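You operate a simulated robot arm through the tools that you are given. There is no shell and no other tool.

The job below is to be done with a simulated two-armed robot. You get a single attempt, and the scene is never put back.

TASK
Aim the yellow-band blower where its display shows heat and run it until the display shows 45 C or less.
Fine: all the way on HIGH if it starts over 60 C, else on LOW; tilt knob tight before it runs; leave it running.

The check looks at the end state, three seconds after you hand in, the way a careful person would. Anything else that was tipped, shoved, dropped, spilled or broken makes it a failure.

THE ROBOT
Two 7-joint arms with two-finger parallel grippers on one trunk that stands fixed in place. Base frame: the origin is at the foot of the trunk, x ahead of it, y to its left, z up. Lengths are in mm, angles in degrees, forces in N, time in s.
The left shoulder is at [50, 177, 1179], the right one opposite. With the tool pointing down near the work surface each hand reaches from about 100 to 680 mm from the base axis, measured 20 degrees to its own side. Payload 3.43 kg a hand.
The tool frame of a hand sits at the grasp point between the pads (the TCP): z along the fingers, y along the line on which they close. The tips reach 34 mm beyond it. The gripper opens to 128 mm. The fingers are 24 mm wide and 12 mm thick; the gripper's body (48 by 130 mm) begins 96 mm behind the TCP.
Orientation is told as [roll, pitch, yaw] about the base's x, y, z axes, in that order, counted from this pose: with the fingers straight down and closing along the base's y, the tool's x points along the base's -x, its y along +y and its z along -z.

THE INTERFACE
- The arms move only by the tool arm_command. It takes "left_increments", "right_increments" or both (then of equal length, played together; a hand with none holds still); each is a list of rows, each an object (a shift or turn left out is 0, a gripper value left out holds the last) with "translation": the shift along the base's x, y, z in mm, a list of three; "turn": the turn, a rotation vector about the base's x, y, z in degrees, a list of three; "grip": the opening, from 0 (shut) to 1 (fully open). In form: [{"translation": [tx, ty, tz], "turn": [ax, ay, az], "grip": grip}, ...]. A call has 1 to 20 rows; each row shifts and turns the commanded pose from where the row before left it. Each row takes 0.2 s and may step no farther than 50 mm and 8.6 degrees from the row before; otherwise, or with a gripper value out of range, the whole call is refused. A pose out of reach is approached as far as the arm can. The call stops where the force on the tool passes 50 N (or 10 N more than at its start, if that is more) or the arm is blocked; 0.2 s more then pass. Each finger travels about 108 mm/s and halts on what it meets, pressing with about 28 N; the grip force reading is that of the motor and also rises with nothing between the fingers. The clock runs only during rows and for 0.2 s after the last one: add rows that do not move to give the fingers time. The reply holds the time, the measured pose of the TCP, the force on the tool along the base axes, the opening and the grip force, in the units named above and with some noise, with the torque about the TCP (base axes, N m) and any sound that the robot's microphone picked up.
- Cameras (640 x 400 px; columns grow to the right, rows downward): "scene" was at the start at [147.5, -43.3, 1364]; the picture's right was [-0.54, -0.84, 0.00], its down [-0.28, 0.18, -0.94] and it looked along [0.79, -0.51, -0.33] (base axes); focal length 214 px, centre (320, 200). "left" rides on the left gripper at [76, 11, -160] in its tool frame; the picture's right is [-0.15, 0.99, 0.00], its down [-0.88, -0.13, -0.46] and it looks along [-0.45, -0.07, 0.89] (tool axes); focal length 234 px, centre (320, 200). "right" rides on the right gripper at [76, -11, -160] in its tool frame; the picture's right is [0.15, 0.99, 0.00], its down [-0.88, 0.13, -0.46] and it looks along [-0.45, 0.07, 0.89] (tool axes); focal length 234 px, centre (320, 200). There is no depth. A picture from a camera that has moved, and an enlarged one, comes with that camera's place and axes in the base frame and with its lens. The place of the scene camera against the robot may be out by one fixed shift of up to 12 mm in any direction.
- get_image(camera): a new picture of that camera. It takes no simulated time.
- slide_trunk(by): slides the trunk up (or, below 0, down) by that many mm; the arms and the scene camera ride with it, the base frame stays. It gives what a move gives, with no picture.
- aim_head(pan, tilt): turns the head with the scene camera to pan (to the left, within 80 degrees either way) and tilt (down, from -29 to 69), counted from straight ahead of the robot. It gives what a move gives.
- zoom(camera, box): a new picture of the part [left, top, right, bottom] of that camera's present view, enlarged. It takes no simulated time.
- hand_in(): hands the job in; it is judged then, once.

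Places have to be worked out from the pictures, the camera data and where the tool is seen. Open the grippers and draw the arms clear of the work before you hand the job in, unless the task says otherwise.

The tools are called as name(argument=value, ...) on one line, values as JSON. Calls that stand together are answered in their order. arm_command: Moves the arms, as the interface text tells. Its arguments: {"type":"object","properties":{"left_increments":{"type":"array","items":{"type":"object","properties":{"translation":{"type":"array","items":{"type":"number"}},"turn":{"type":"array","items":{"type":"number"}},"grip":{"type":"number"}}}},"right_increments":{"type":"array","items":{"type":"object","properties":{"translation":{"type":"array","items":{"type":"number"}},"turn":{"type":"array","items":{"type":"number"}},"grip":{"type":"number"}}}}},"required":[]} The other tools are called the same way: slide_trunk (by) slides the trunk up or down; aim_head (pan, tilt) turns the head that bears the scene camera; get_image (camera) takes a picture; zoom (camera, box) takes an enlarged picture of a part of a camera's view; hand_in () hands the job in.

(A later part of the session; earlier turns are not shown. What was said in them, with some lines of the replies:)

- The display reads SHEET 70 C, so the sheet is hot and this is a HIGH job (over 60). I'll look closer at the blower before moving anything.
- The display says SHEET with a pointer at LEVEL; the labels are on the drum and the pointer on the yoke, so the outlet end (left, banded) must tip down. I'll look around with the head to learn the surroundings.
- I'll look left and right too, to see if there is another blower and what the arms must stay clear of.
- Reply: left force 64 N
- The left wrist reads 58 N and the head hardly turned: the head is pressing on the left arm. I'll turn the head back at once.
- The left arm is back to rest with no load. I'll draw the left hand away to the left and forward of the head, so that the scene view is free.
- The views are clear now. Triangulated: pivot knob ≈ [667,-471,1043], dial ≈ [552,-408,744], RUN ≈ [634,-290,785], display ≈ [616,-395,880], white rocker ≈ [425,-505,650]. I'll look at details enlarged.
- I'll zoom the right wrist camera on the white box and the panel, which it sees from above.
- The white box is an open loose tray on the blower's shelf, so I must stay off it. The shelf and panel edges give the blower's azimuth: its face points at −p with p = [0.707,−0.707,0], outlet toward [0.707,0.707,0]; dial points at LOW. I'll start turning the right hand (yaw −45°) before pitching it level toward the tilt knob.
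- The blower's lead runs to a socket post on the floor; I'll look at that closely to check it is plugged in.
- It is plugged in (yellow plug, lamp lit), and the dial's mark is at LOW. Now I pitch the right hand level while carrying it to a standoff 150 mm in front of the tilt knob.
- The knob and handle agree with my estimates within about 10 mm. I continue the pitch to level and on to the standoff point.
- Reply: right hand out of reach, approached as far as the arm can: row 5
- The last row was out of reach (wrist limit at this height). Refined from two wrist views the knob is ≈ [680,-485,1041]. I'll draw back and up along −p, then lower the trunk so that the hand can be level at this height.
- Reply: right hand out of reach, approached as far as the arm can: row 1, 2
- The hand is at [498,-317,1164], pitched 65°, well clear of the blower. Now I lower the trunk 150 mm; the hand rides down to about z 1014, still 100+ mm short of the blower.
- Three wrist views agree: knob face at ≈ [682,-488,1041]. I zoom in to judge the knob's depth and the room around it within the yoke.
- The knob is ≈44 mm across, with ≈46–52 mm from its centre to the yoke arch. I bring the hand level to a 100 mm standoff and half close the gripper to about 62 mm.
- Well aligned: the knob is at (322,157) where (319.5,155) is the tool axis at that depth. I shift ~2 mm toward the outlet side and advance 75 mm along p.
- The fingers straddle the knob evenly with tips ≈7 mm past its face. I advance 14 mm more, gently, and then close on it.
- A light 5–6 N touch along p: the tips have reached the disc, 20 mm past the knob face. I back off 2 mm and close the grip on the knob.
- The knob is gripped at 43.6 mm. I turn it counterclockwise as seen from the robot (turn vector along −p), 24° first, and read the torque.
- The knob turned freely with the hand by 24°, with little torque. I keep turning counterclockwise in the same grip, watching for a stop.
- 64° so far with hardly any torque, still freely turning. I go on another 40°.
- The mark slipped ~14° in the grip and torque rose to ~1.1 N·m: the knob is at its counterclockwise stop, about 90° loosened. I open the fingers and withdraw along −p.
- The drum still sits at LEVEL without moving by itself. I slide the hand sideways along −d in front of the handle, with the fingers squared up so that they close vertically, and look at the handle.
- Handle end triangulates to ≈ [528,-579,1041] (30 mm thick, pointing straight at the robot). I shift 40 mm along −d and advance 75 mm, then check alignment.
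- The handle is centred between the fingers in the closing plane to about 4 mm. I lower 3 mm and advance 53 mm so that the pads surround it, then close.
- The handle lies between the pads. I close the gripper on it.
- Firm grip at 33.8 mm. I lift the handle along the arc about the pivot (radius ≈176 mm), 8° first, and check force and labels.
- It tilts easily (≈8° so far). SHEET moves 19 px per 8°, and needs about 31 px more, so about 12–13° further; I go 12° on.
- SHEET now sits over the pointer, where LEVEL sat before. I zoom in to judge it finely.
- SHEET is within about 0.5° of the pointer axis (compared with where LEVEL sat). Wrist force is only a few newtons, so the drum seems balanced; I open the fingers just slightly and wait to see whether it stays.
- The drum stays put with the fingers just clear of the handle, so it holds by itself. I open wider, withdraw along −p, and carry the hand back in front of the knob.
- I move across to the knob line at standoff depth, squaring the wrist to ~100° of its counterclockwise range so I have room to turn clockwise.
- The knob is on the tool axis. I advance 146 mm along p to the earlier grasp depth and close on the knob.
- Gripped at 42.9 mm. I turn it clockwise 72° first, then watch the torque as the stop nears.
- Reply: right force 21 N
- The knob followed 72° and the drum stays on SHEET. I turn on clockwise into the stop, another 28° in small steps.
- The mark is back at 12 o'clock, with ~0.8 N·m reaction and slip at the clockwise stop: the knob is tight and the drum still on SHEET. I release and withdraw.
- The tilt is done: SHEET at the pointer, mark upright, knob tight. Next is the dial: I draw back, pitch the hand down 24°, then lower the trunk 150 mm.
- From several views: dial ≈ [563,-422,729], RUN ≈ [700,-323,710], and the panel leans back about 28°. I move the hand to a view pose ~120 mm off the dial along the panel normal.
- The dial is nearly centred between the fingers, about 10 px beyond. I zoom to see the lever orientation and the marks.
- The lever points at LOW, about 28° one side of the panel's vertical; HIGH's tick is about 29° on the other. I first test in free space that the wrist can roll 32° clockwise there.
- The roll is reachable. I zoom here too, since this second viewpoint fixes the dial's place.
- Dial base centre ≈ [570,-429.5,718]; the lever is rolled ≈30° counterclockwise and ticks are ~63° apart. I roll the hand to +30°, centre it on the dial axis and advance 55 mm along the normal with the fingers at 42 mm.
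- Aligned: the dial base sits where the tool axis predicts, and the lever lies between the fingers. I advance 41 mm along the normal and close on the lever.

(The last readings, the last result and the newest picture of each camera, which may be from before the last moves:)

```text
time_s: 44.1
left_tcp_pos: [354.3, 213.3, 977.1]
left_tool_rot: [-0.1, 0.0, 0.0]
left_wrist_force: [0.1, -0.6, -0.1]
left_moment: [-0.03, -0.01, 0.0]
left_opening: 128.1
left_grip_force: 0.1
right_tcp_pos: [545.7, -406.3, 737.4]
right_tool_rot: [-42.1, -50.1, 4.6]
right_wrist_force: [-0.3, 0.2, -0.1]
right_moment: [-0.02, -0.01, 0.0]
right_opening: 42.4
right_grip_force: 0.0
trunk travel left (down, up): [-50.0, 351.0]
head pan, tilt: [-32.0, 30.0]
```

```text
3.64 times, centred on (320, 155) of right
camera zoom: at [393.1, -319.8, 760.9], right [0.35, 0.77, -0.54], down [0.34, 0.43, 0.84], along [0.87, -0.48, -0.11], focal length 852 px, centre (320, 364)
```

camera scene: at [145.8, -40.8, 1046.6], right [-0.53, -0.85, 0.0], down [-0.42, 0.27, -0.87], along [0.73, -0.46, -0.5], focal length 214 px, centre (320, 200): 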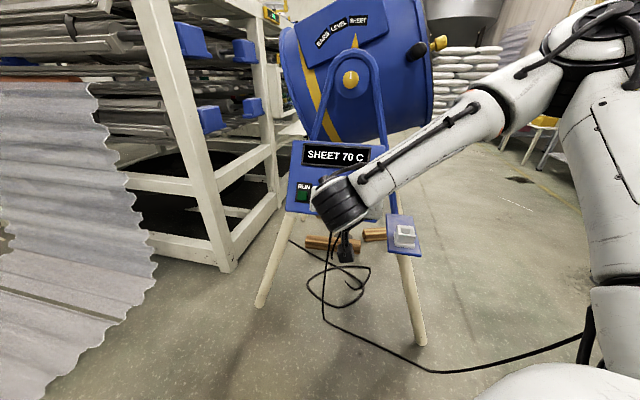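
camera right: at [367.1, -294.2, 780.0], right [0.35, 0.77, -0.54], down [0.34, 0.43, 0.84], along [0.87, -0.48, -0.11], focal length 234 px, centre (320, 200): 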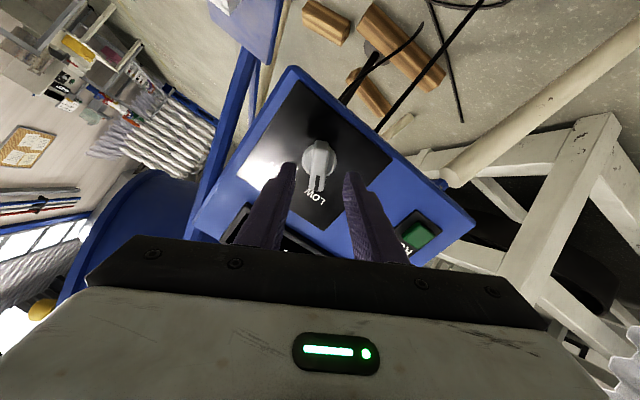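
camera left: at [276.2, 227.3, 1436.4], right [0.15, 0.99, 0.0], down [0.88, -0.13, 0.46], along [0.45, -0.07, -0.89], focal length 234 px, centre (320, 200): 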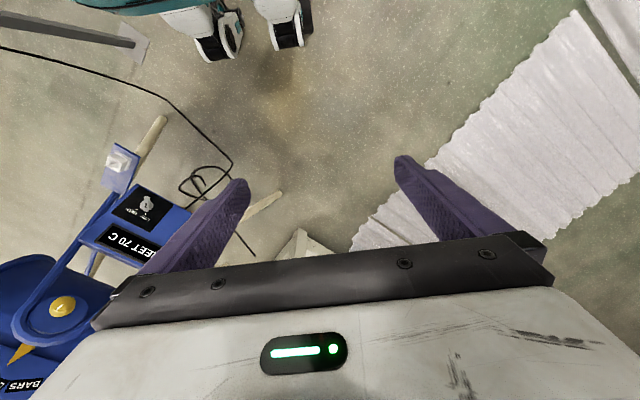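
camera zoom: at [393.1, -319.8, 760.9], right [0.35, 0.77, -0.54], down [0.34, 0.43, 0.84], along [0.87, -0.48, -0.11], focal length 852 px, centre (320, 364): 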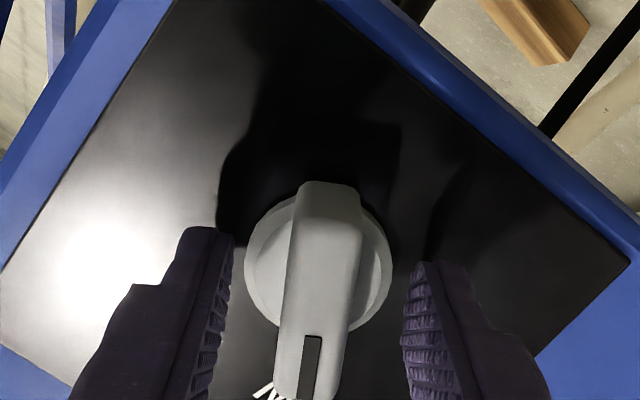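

The tips should be ≈5 mm short of the base face. I close on the lever.

arm_command(right_increments=[{"grip": 0.05}, {"grip": 0.05}, {"grip": 0.05}])

zoom(camera="right", box=[250, 100, 390, 210])

```text
time_s: 44.9
left_tcp_pos: [353.0, 213.8, 979.5]
left_tool_rot: [-0.1, 0.0, 0.1]
left_wrist_force: [0.1, 0.2, 0.1]
left_moment: [-0.04, 0.04, 0.02]
left_opening: 127.9
left_grip_force: 0.1
right_tcp_pos: [545.9, -405.9, 736.3]
right_tool_rot: [-41.9, -50.0, 4.6]
right_wrist_force: [0.6, -5.3, 3.8]
right_moment: [0.54, 0.09, 0.49]
right_opening: 15.8
right_grip_force: 45.0
trunk travel left (down, up): [-50.0, 351.0]
head pan, tilt: [-32.0, 30.0]
```

```text
3.64 times, centred on (320, 155) of right
camera zoom: at [392.9, -320.0, 760.9], right [0.35, 0.77, -0.54], down [0.34, 0.43, 0.84], along [0.87, -0.48, -0.11], focal length 852 px, centre (320, 364)
```

zoom: 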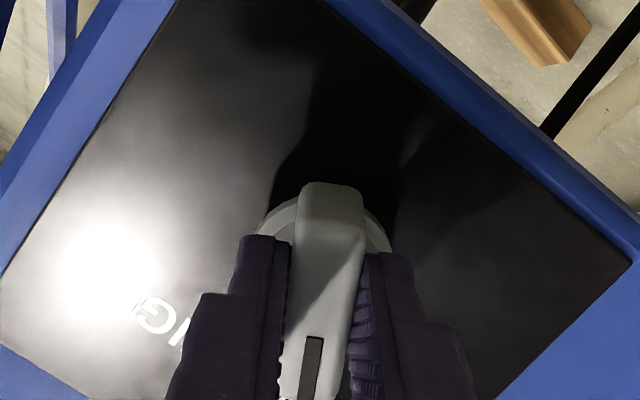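

The lever is held at 15.8 mm. I turn it clockwise toward HIGH, 32° first.

arm_command(right_increments=[{"turn": [4.91, -4.91, -3.78]}, {"turn": [4.91, -4.91, -3.78]}, {"turn": [4.91, -4.91, -3.78]}, {"turn": [4.91, -4.91, -3.78]}])

zoom(camera="right", box=[250, 100, 390, 210])

```text
time_s: 45.9
left_tcp_pos: [352.6, 213.2, 978.1]
left_tool_rot: [-0.1, 0.0, 0.1]
left_wrist_force: [0.5, -0.9, -0.7]
left_moment: [-0.02, 0.0, -0.01]
left_opening: 128.0
left_grip_force: 0.1
right_tcp_pos: [546.6, -405.2, 736.0]
right_tool_rot: [4.4, -61.3, -49.9]
right_wrist_force: [1.7, -2.3, -0.2]
right_moment: [-0.08, 0.11, -0.18]
right_opening: 15.6
right_grip_force: 44.9
trunk travel left (down, up): [-50.0, 351.0]
head pan, tilt: [-32.0, 30.0]
```

```text
3.64 times, centred on (320, 155) of right
camera zoom: at [415.7, -286.6, 747.1], right [0.67, 0.74, -0.09], down [0.08, 0.05, 1.0], along [0.74, -0.67, -0.03], focal length 852 px, centre (320, 364)
```

zoom: 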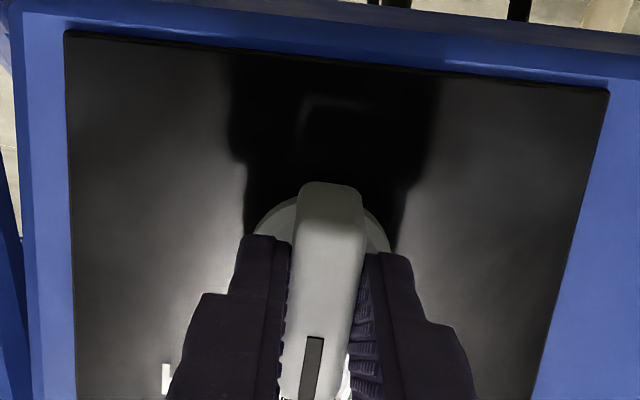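

It follows smoothly with little force and is now about midway. I turn on the other half, about 31°, to HIGH.

arm_command(right_increments=[{"turn": [4.91, -4.91, -3.78]}, {"turn": [4.91, -4.91, -3.78]}, {"turn": [4.91, -4.91, -3.78]}, {"turn": [4.6, -4.6, -3.55]}])

zoom(camera="right", box=[250, 100, 390, 210])

```text
time_s: 46.9
left_tcp_pos: [354.6, 214.4, 977.5]
left_tool_rot: [-0.1, 0.0, 0.0]
left_wrist_force: [-0.4, 0.4, 0.1]
left_moment: [-0.05, 0.02, -0.01]
left_opening: 128.0
left_grip_force: 0.0
right_tcp_pos: [547.0, -403.9, 736.8]
right_tool_rot: [45.3, -47.2, -98.9]
right_wrist_force: [9.9, 3.2, 0.9]
right_moment: [-1.26, 1.09, 0.05]
right_opening: 16.6
right_grip_force: 45.6
trunk travel left (down, up): [-50.0, 351.0]
head pan, tilt: [-32.0, 30.0]
```

```text
3.64 times, centred on (320, 155) of right
camera zoom: at [446.9, -259.7, 753.1], right [0.78, 0.5, 0.37], down [-0.27, -0.26, 0.93], along [0.56, -0.83, -0.06], focal length 852 px, centre (320, 364)
```

zoom: 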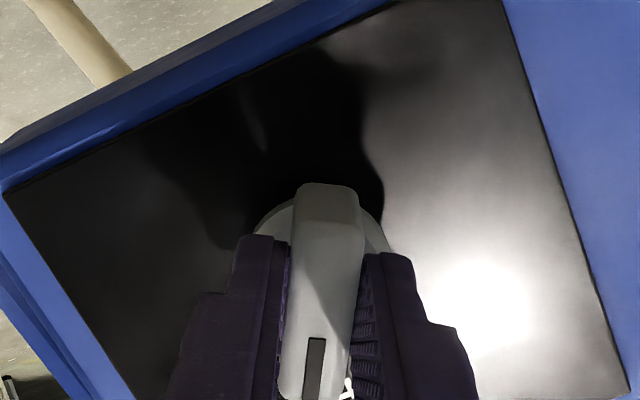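

A torque of ~1.5 N·m against the turn: the lever is at its HIGH stop. I open, withdraw along the normal and check where the lever points.

arm_command(right_increments=[{"grip": 0.33}, {"grip": 0.33}, {"translation": [-10, 10, 7.7]}, {"translation": [-17, 17, 13.2]}, {"translation": [-20, 20, 15.4]}, {"translation": [-20, 20, 15.4]}])

get_image(camera="right")

zoom(camera="right", box=[250, 90, 390, 200])

```text
time_s: 48.3
left_tcp_pos: [353.2, 213.3, 977.4]
left_tool_rot: [-0.1, -0.1, 0.1]
left_wrist_force: [0.0, -0.7, -0.1]
left_moment: [0.01, 0.05, 0.01]
left_opening: 128.0
left_grip_force: 0.0
right_tcp_pos: [478.7, -338.3, 788.2]
right_tool_rot: [45.4, -47.2, -99.1]
right_wrist_force: [-0.2, 0.1, -0.2]
right_moment: [0.01, 0.02, -0.03]
right_opening: 42.3
right_grip_force: 0.0
trunk travel left (down, up): [-50.0, 351.0]
head pan, tilt: [-32.0, 30.0]
```

```text
taken
camera right: at [378.4, -193.1, 805.3], right [0.78, 0.5, 0.37], down [-0.28, -0.26, 0.93], along [0.56, -0.83, -0.06], focal length 234 px, centre (320, 200)
```

right: 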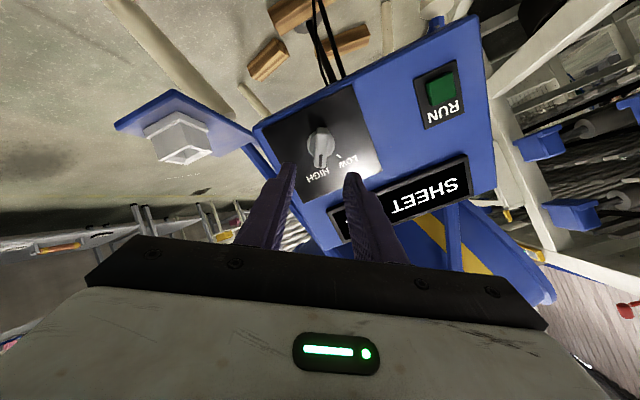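

```text
3.64 times, centred on (320, 145) of right
camera zoom: at [378.4, -193.1, 805.3], right [0.78, 0.5, 0.37], down [-0.28, -0.26, 0.93], along [0.56, -0.83, -0.06], focal length 852 px, centre (320, 400)
```

zoom: 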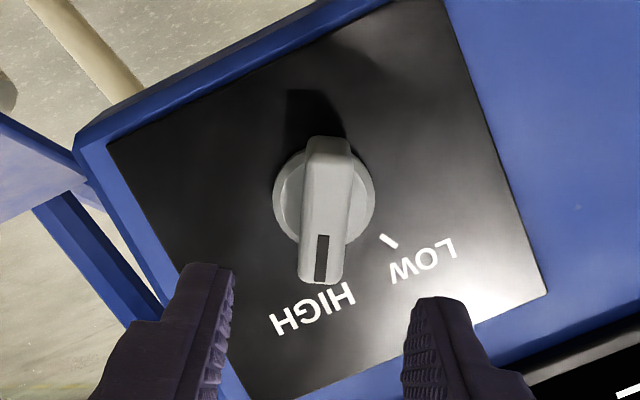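

The lever now covers the HIGH tick and LOW's tick is bare: dial is at HIGH. RUN triangulates to ≈ [694.5,-322,714]. I close the fingers, roll the hand square and move to 80 mm off the button along the normal.

arm_command(right_increments=[{"translation": [20, 18, 0], "turn": [-5.12, 5.12, 3.95], "grip": 0}, {"translation": [30, 18, -3], "turn": [-5.12, 5.12, 3.95]}, {"translation": [30, 18, -4], "turn": [-5.12, 5.12, 3.95]}, {"translation": [30, 18, -6], "turn": [-5.12, 5.12, 3.95]}, {"translation": [35, 15, -7]}])

get_image(camera="right")

get_image(camera="scene")

```text
time_s: 49.5
left_tcp_pos: [352.7, 214.1, 977.5]
left_tool_rot: [-0.1, 0.0, 0.1]
left_wrist_force: [-0.3, 1.0, 0.0]
left_moment: [0.03, -0.08, -0.01]
left_opening: 128.1
left_grip_force: 0.0
right_tcp_pos: [599.1, -295.9, 783.0]
right_tool_rot: [0.8, -61.5, -45.6]
right_wrist_force: [-0.1, 0.1, 0.7]
right_moment: [-0.01, 0.01, 0.01]
right_opening: 0.0
right_grip_force: 27.8
right hand out of reach, approached as far as the arm can: row 4, 5
trunk travel left (down, up): [-50.0, 351.0]
head pan, tilt: [-32.0, 30.0]
```

```text
taken
camera right: at [465.8, -180.0, 794.1], right [0.65, 0.75, -0.12], down [0.1, 0.07, 0.99], along [0.75, -0.66, -0.03], focal length 234 px, centre (320, 200)
```

right: 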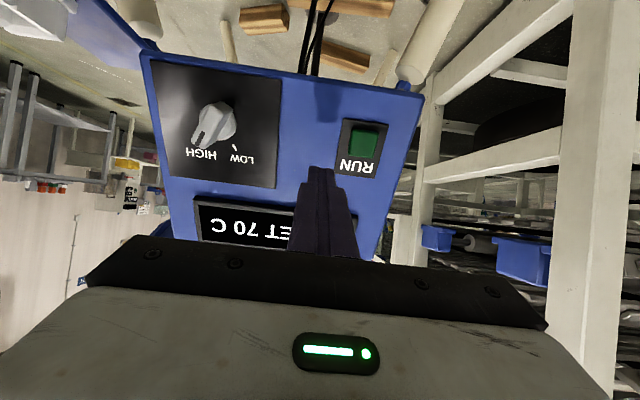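

```text
taken
camera scene: at [145.7, -40.8, 1046.6], right [-0.53, -0.85, 0.0], down [-0.42, 0.26, -0.87], along [0.73, -0.46, -0.5], focal length 214 px, centre (320, 200)
```

scene: 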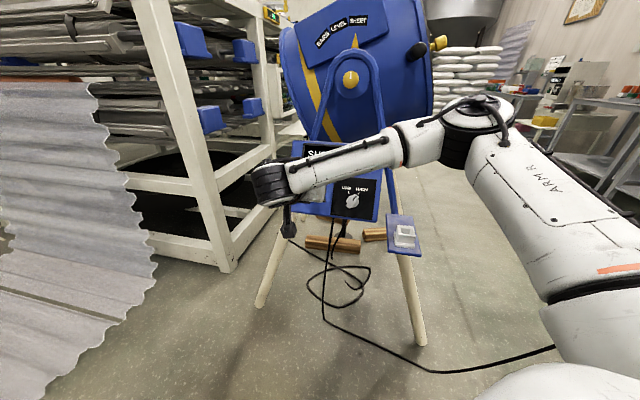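

That pose, pointed across at −45°, is beyond the right arm's reach; pressing needs no square approach, so I swing the hand's yaw by +30° (pointing more straight ahead), which shortens the reach, and look again.

arm_command(right_increments=[{"turn": [0, 0, 7.5]}, {"turn": [0, 0, 7.5]}, {"turn": [0, 0, 7.5]}, {"turn": [0, 0, 7.5]}])

get_image(camera="right")

```text
time_s: 50.5
left_tcp_pos: [353.3, 214.0, 978.0]
left_tool_rot: [-0.2, 0.0, 0.1]
left_wrist_force: [0.6, 0.5, -0.2]
left_moment: [0.01, 0.01, 0.01]
left_opening: 127.9
left_grip_force: 0.1
right_tcp_pos: [598.5, -295.2, 782.9]
right_tool_rot: [0.7, -61.4, -15.7]
right_wrist_force: [0.5, 0.7, 1.3]
right_moment: [-0.02, 0.02, 0.0]
right_opening: 0.0
right_grip_force: 27.6
trunk travel left (down, up): [-50.0, 351.0]
head pan, tilt: [-32.0, 30.0]
```

```text
taken
camera right: at [425.2, -261.9, 793.7], right [0.19, 0.97, -0.12], down [0.05, 0.11, 0.99], along [0.98, -0.19, -0.03], focal length 234 px, centre (320, 200)
```

right: 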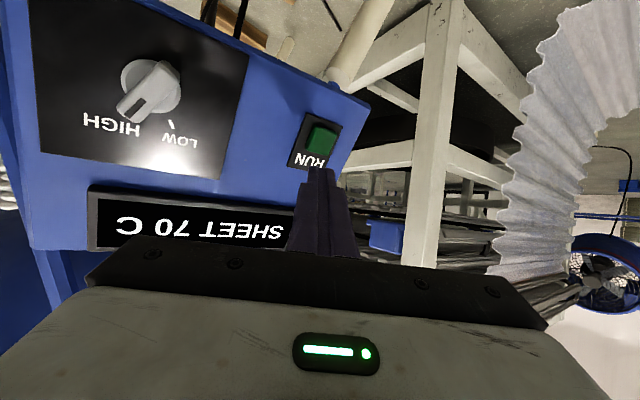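

RUN fits again at ≈ [694.5,-322,713]. With this 29° skew the right-hand edge of the closed tips leads, so I aim that edge at the button and stop 25 mm short of it.

arm_command(right_increments=[{"translation": [20, 3, -14]}, {"translation": [20, 3, -14]}, {"translation": [15, 2.4, -12.6]}])

get_image(camera="right")

get_image(camera="scene")

```text
time_s: 51.3
left_tcp_pos: [352.8, 213.3, 978.0]
left_tool_rot: [-0.1, 0.0, 0.2]
left_wrist_force: [0.5, 0.4, -0.1]
left_moment: [0.01, -0.02, 0.0]
left_opening: 128.3
left_grip_force: 0.1
right_tcp_pos: [653.3, -289.0, 742.5]
right_tool_rot: [0.8, -61.5, -16.0]
right_wrist_force: [0.2, 0.0, -0.2]
right_moment: [-0.02, -0.02, -0.01]
right_opening: 0.1
right_grip_force: 28.2
trunk travel left (down, up): [-50.0, 351.0]
head pan, tilt: [-32.0, 30.0]
```

```text
taken
camera right: at [480.6, -254.1, 752.9], right [0.19, 0.97, -0.12], down [0.05, 0.11, 0.99], along [0.98, -0.2, -0.03], focal length 234 px, centre (320, 200)
```

right: 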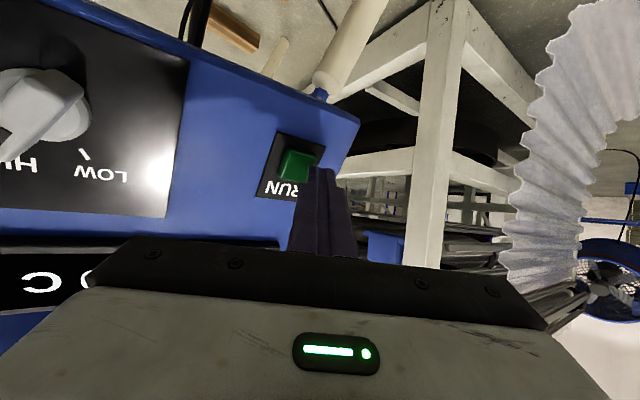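

```text
taken
camera scene: at [145.8, -40.9, 1046.6], right [-0.53, -0.85, 0.0], down [-0.42, 0.27, -0.87], along [0.73, -0.46, -0.5], focal length 214 px, centre (320, 200)
```

scene: 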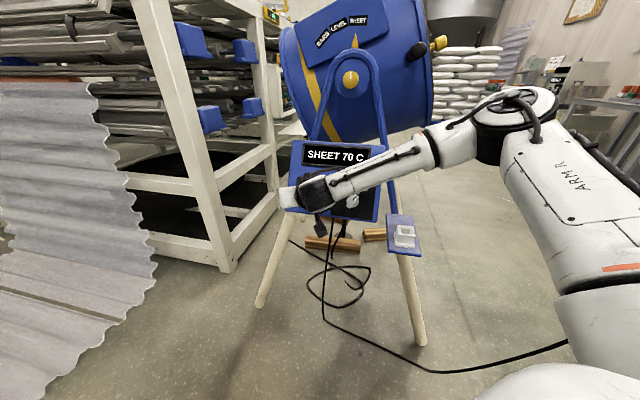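

The leading edge is ≈26 mm off the button along the normal and well aimed. I advance along the normal and press about 8 mm, then back off in the same call.

arm_command(right_increments=[{"translation": [6.8, -6.8, -5.3]}, {"translation": [6.8, -6.8, -5.3]}, {"translation": [1.9, -1.9, -1.4]}, {"translation": [1.9, -1.9, -1.4]}])

get_image(camera="right")

zoom(camera="scene", box=[270, 120, 400, 220])

```text
time_s: 52.3
left_tcp_pos: [350.5, 214.2, 979.0]
left_tool_rot: [-0.2, -0.2, 0.1]
left_wrist_force: [-0.7, -0.5, 1.1]
left_moment: [0.0, -0.01, 0.0]
left_opening: 128.3
left_grip_force: 0.1
right_tcp_pos: [668.6, -301.2, 732.8]
right_tool_rot: [0.8, -61.5, -15.5]
right_wrist_force: [-26.7, 14.5, 10.0]
right_moment: [0.14, 0.29, -0.07]
right_opening: 0.0
right_grip_force: 28.3
trunk travel left (down, up): [-50.0, 351.0]
head pan, tilt: [-32.0, 30.0]
heard: click
```

```text
taken
camera right: at [495.6, -268.3, 742.5], right [0.18, 0.98, -0.12], down [0.05, 0.11, 0.99], along [0.98, -0.19, -0.03], focal length 234 px, centre (320, 200)
```

right: 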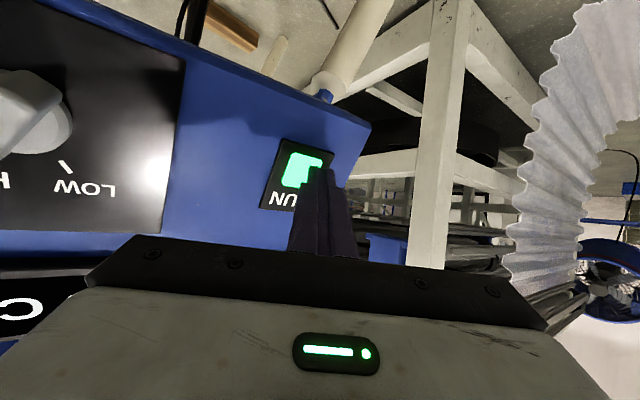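

```text
4.00 times, centred on (335, 170) of scene
camera zoom: at [143.5, -39.7, 1047.2], right [-0.53, -0.85, 0.0], down [-0.42, 0.26, -0.87], along [0.74, -0.46, -0.5], focal length 858 px, centre (260, 320)
```

zoom: 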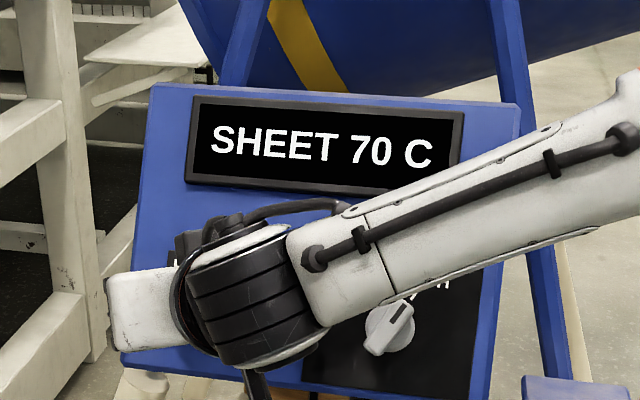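

A click was heard and the RUN button is lit. I back straight off along the normal and then away from the panel.

arm_command(right_increments=[{"translation": [-6, 6, 5]}, {"translation": [-10, 10, 8]}, {"translation": [-20, 10, 14]}, {"translation": [-30, 5, 15]}, {"translation": [-35, 0, 15]}, {"translation": [-35, -5, 15]}])

get_image(camera="scene")

get_image(camera="right")

```text
time_s: 53.7
left_tcp_pos: [351.8, 212.7, 977.8]
left_tool_rot: [-0.2, 0.0, 0.1]
left_wrist_force: [0.3, -0.2, -0.5]
left_moment: [0.02, 0.0, 0.02]
left_opening: 128.0
left_grip_force: 0.1
right_tcp_pos: [533.7, -280.9, 802.0]
right_tool_rot: [0.7, -61.3, -16.0]
right_wrist_force: [-0.2, 0.2, 0.7]
right_moment: [0.0, -0.01, 0.0]
right_opening: 0.0
right_grip_force: 27.6
trunk travel left (down, up): [-50.0, 351.0]
head pan, tilt: [-32.0, 30.0]
```

```text
taken
camera scene: at [145.9, -40.7, 1046.6], right [-0.53, -0.85, 0.0], down [-0.42, 0.26, -0.87], along [0.73, -0.46, -0.5], focal length 214 px, centre (320, 200)
```

scene: 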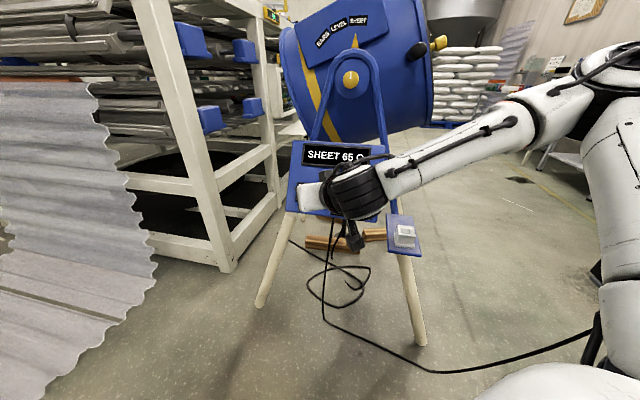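

```text
taken
camera right: at [361.6, -246.1, 812.1], right [0.19, 0.97, -0.12], down [0.05, 0.11, 0.99], along [0.98, -0.2, -0.03], focal length 234 px, centre (320, 200)
```

right: 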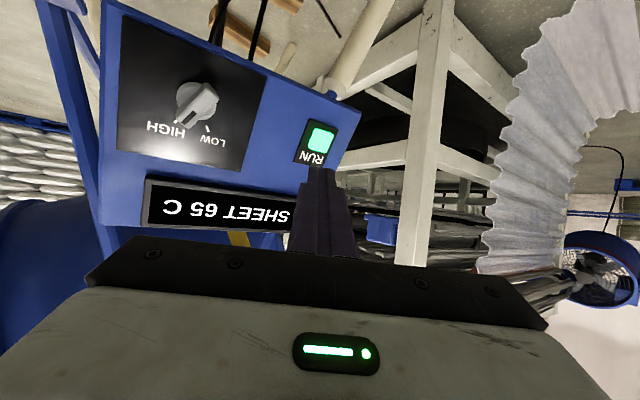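

Running on HIGH: RUN is lit and the display already reads 65 C. I draw the right hand back and up, clear of the blower, opening the gripper, while it cools.

arm_command(right_increments=[{"translation": [-25, 0, 20]}, {"translation": [-25, 0, 20], "grip": 0.5}, {"translation": [-25, 0, 25], "turn": [1.5, 6, 0]}, {"translation": [-20, 0, 25], "turn": [1.5, 6, 0]}, {"translation": [-10, 0, 25], "turn": [1.5, 6, 0], "grip": 1}, {"translation": [-5, 0, 25]}, {"translation": [0, 0, 25]}])

get_image(camera="scene")

```text
time_s: 55.3
left_tcp_pos: [353.7, 213.4, 978.0]
left_tool_rot: [-0.1, 0.0, 0.1]
left_wrist_force: [-1.1, 1.1, 0.5]
left_moment: [0.0, 0.0, -0.03]
left_opening: 128.1
left_grip_force: 0.0
right_tcp_pos: [424.9, -277.9, 967.0]
right_tool_rot: [-0.2, -42.8, -15.2]
right_wrist_force: [-0.5, -0.1, 0.0]
right_moment: [0.01, -0.01, 0.01]
right_opening: 128.0
right_grip_force: 0.0
trunk travel left (down, up): [-50.0, 351.0]
head pan, tilt: [-32.0, 30.0]
```

```text
taken
camera scene: at [145.8, -40.8, 1046.6], right [-0.53, -0.85, 0.0], down [-0.42, 0.26, -0.87], along [0.73, -0.46, -0.5], focal length 214 px, centre (320, 200)
```

scene: 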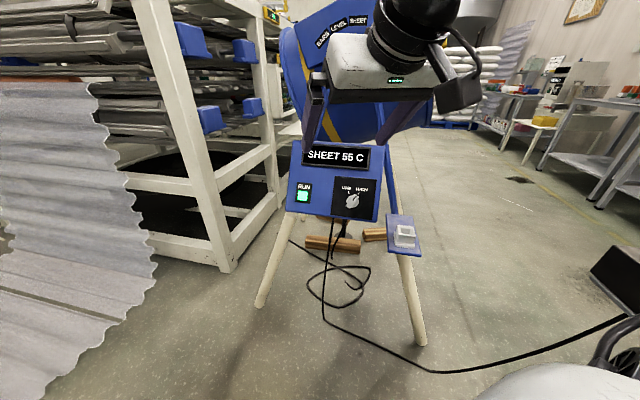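

55 C now and falling steadily, the dial at HIGH, the box undisturbed. I move the right hand farther back and up, out of the view, and wait.

arm_command(right_increments=[{"translation": [-10, -15, 30], "turn": [1.5, 6, 0]}, {"translation": [-10, -15, 30], "turn": [1.5, 6, 0]}, {"translation": [-5, -15, 30], "turn": [1.5, 6, 0]}, {"translation": [-5, -15, 30]}, {"translation": [0, -15, 30]}, {}, {}, {}, {}, {}, {}, {}])

get_image(camera="scene")

zoom(camera="scene", box=[270, 120, 430, 260])

```text
time_s: 57.9
left_tcp_pos: [352.3, 213.8, 977.7]
left_tool_rot: [0.0, 0.0, 0.1]
left_wrist_force: [-0.2, 0.1, 0.4]
left_moment: [-0.03, 0.02, 0.0]
left_opening: 128.0
left_grip_force: 0.1
right_tcp_pos: [394.1, -354.4, 1116.3]
right_tool_rot: [-0.5, -24.3, -15.0]
right_wrist_force: [0.6, 0.6, -0.1]
right_moment: [-0.03, 0.01, 0.01]
right_opening: 127.8
right_grip_force: 0.0
trunk travel left (down, up): [-50.0, 351.0]
head pan, tilt: [-32.0, 30.0]
```

```text
taken
camera scene: at [145.8, -40.8, 1046.6], right [-0.53, -0.85, 0.0], down [-0.42, 0.27, -0.87], along [0.73, -0.46, -0.5], focal length 214 px, centre (320, 200)
```

scene: 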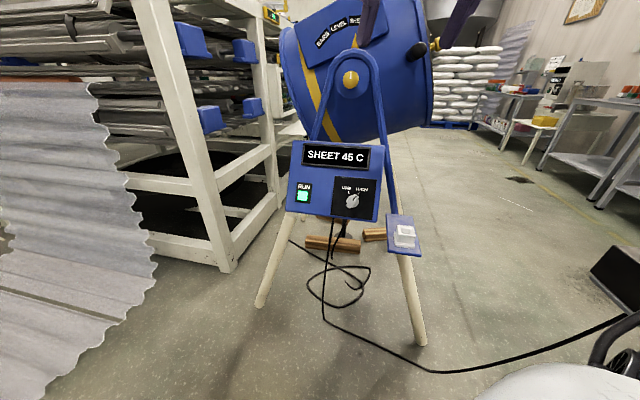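

```text
2.86 times, centred on (350, 190) of scene
camera zoom: at [145.8, -40.8, 1046.6], right [-0.53, -0.85, 0.0], down [-0.42, 0.27, -0.87], along [0.73, -0.46, -0.5], focal length 613 px, centre (234, 229)
```

zoom: 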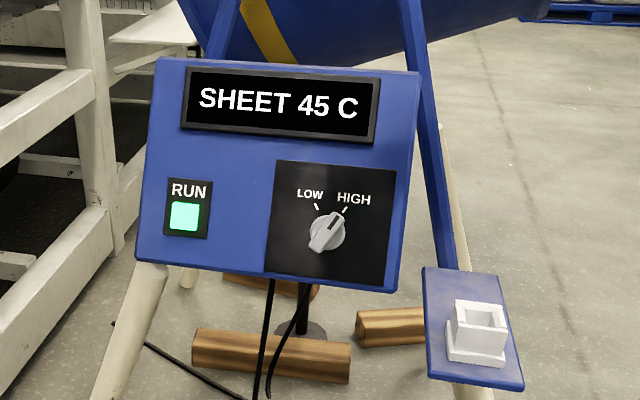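

It reads 45 C with RUN lit and the dial on HIGH. I wait a couple of seconds more for margin and move the hand a bit farther from the drum's view.

arm_command(right_increments=[{"translation": [-15, -10, 15]}, {"translation": [-15, -10, 15]}, {"translation": [-10, -10, 15]}, {}, {}, {}, {}, {}, {}, {}, {}, {}])

get_image(camera="scene")

zoom(camera="scene", box=[270, 0, 450, 130])

zoom(camera="scene", box=[270, 120, 430, 260])

```text
time_s: 60.5
left_tcp_pos: [352.7, 214.3, 978.2]
left_tool_rot: [0.0, 0.0, 0.0]
left_wrist_force: [0.2, 0.9, 0.4]
left_moment: [-0.01, 0.02, -0.04]
left_opening: 127.9
left_grip_force: 0.0
right_tcp_pos: [354.5, -383.9, 1160.5]
right_tool_rot: [-0.4, -24.4, -15.0]
right_wrist_force: [-0.2, -0.4, 0.6]
right_moment: [-0.02, 0.01, -0.01]
right_opening: 128.1
right_grip_force: 0.0
trunk travel left (down, up): [-50.0, 351.0]
head pan, tilt: [-32.0, 30.0]
```

```text
taken
camera scene: at [145.8, -40.8, 1046.6], right [-0.53, -0.85, 0.0], down [-0.42, 0.27, -0.87], along [0.73, -0.46, -0.5], focal length 214 px, centre (320, 200)
```

scene: 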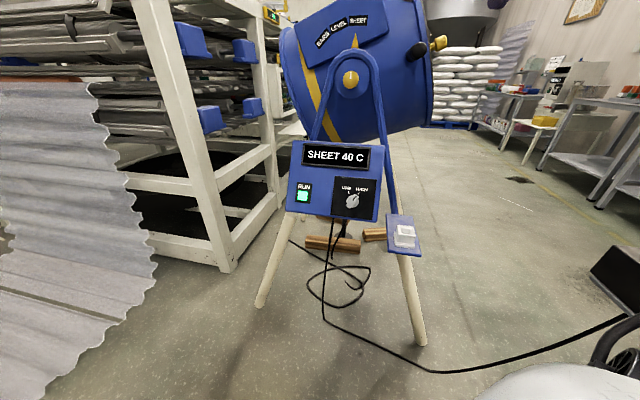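

```text
3.08 times, centred on (360, 65) of scene
camera zoom: at [145.8, -40.8, 1046.6], right [-0.53, -0.85, 0.0], down [-0.42, 0.27, -0.87], along [0.73, -0.46, -0.5], focal length 660 px, centre (197, 615)
```

zoom: 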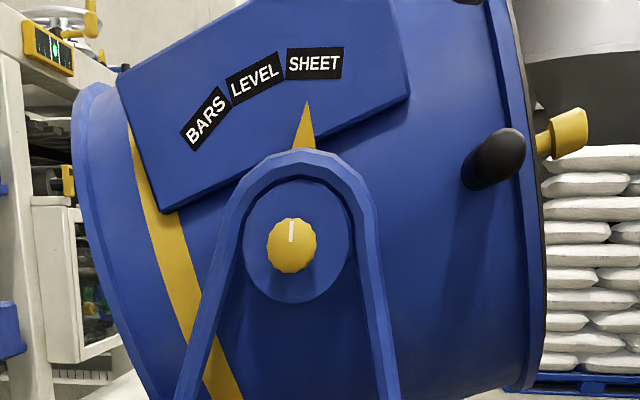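

```text
2.86 times, centred on (350, 190) of scene
camera zoom: at [145.8, -40.8, 1046.6], right [-0.53, -0.85, 0.0], down [-0.42, 0.27, -0.87], along [0.73, -0.46, -0.5], focal length 613 px, centre (234, 229)
```

zoom: 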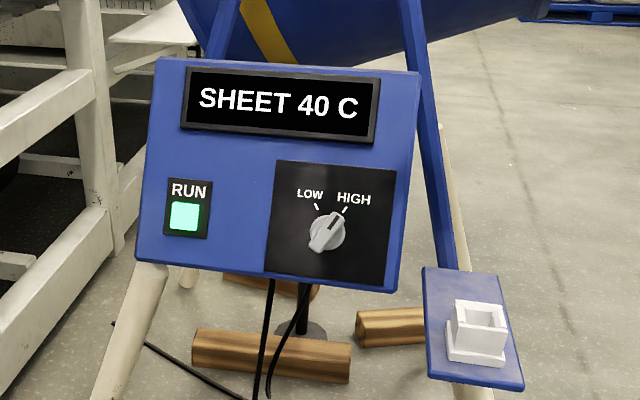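

The display reads SHEET 40 C, which is below the 45 C limit. RUN is lit, the dial is at HIGH, SHEET is at the pointer and the tilt knob is tight with its mark upright. The loose box is where it was, and both hands are open and clear, so I hand the job in with the blower running.

hand_in()

```text
The job is handed in.
```

The blower is aimed at SHEET and was running on HIGH when I handed in, with the display at 40 C (limit 45 C). It started at 70 C, so HIGH was the right setting.

- **Tilt:** I loosened the tilt knob, tipped the drum from LEVEL to SHEET, and tightened the knob to its stop before pressing RUN. SHEET was within about 0.5° of the pointer, and the drum had not moved in the last picture.
- **Running:** The dial was already at HIGH before I pressed RUN, so it ran on HIGH the whole time. RUN was lit at hand-in.
- **Surroundings:** The loose white box on the blower's shelf was where it started. Early on, turning the head pressed it against the left arm (about 59 N). I turned it back at once, and that reading returned to normal.

Both hands are open and clear of the blower.
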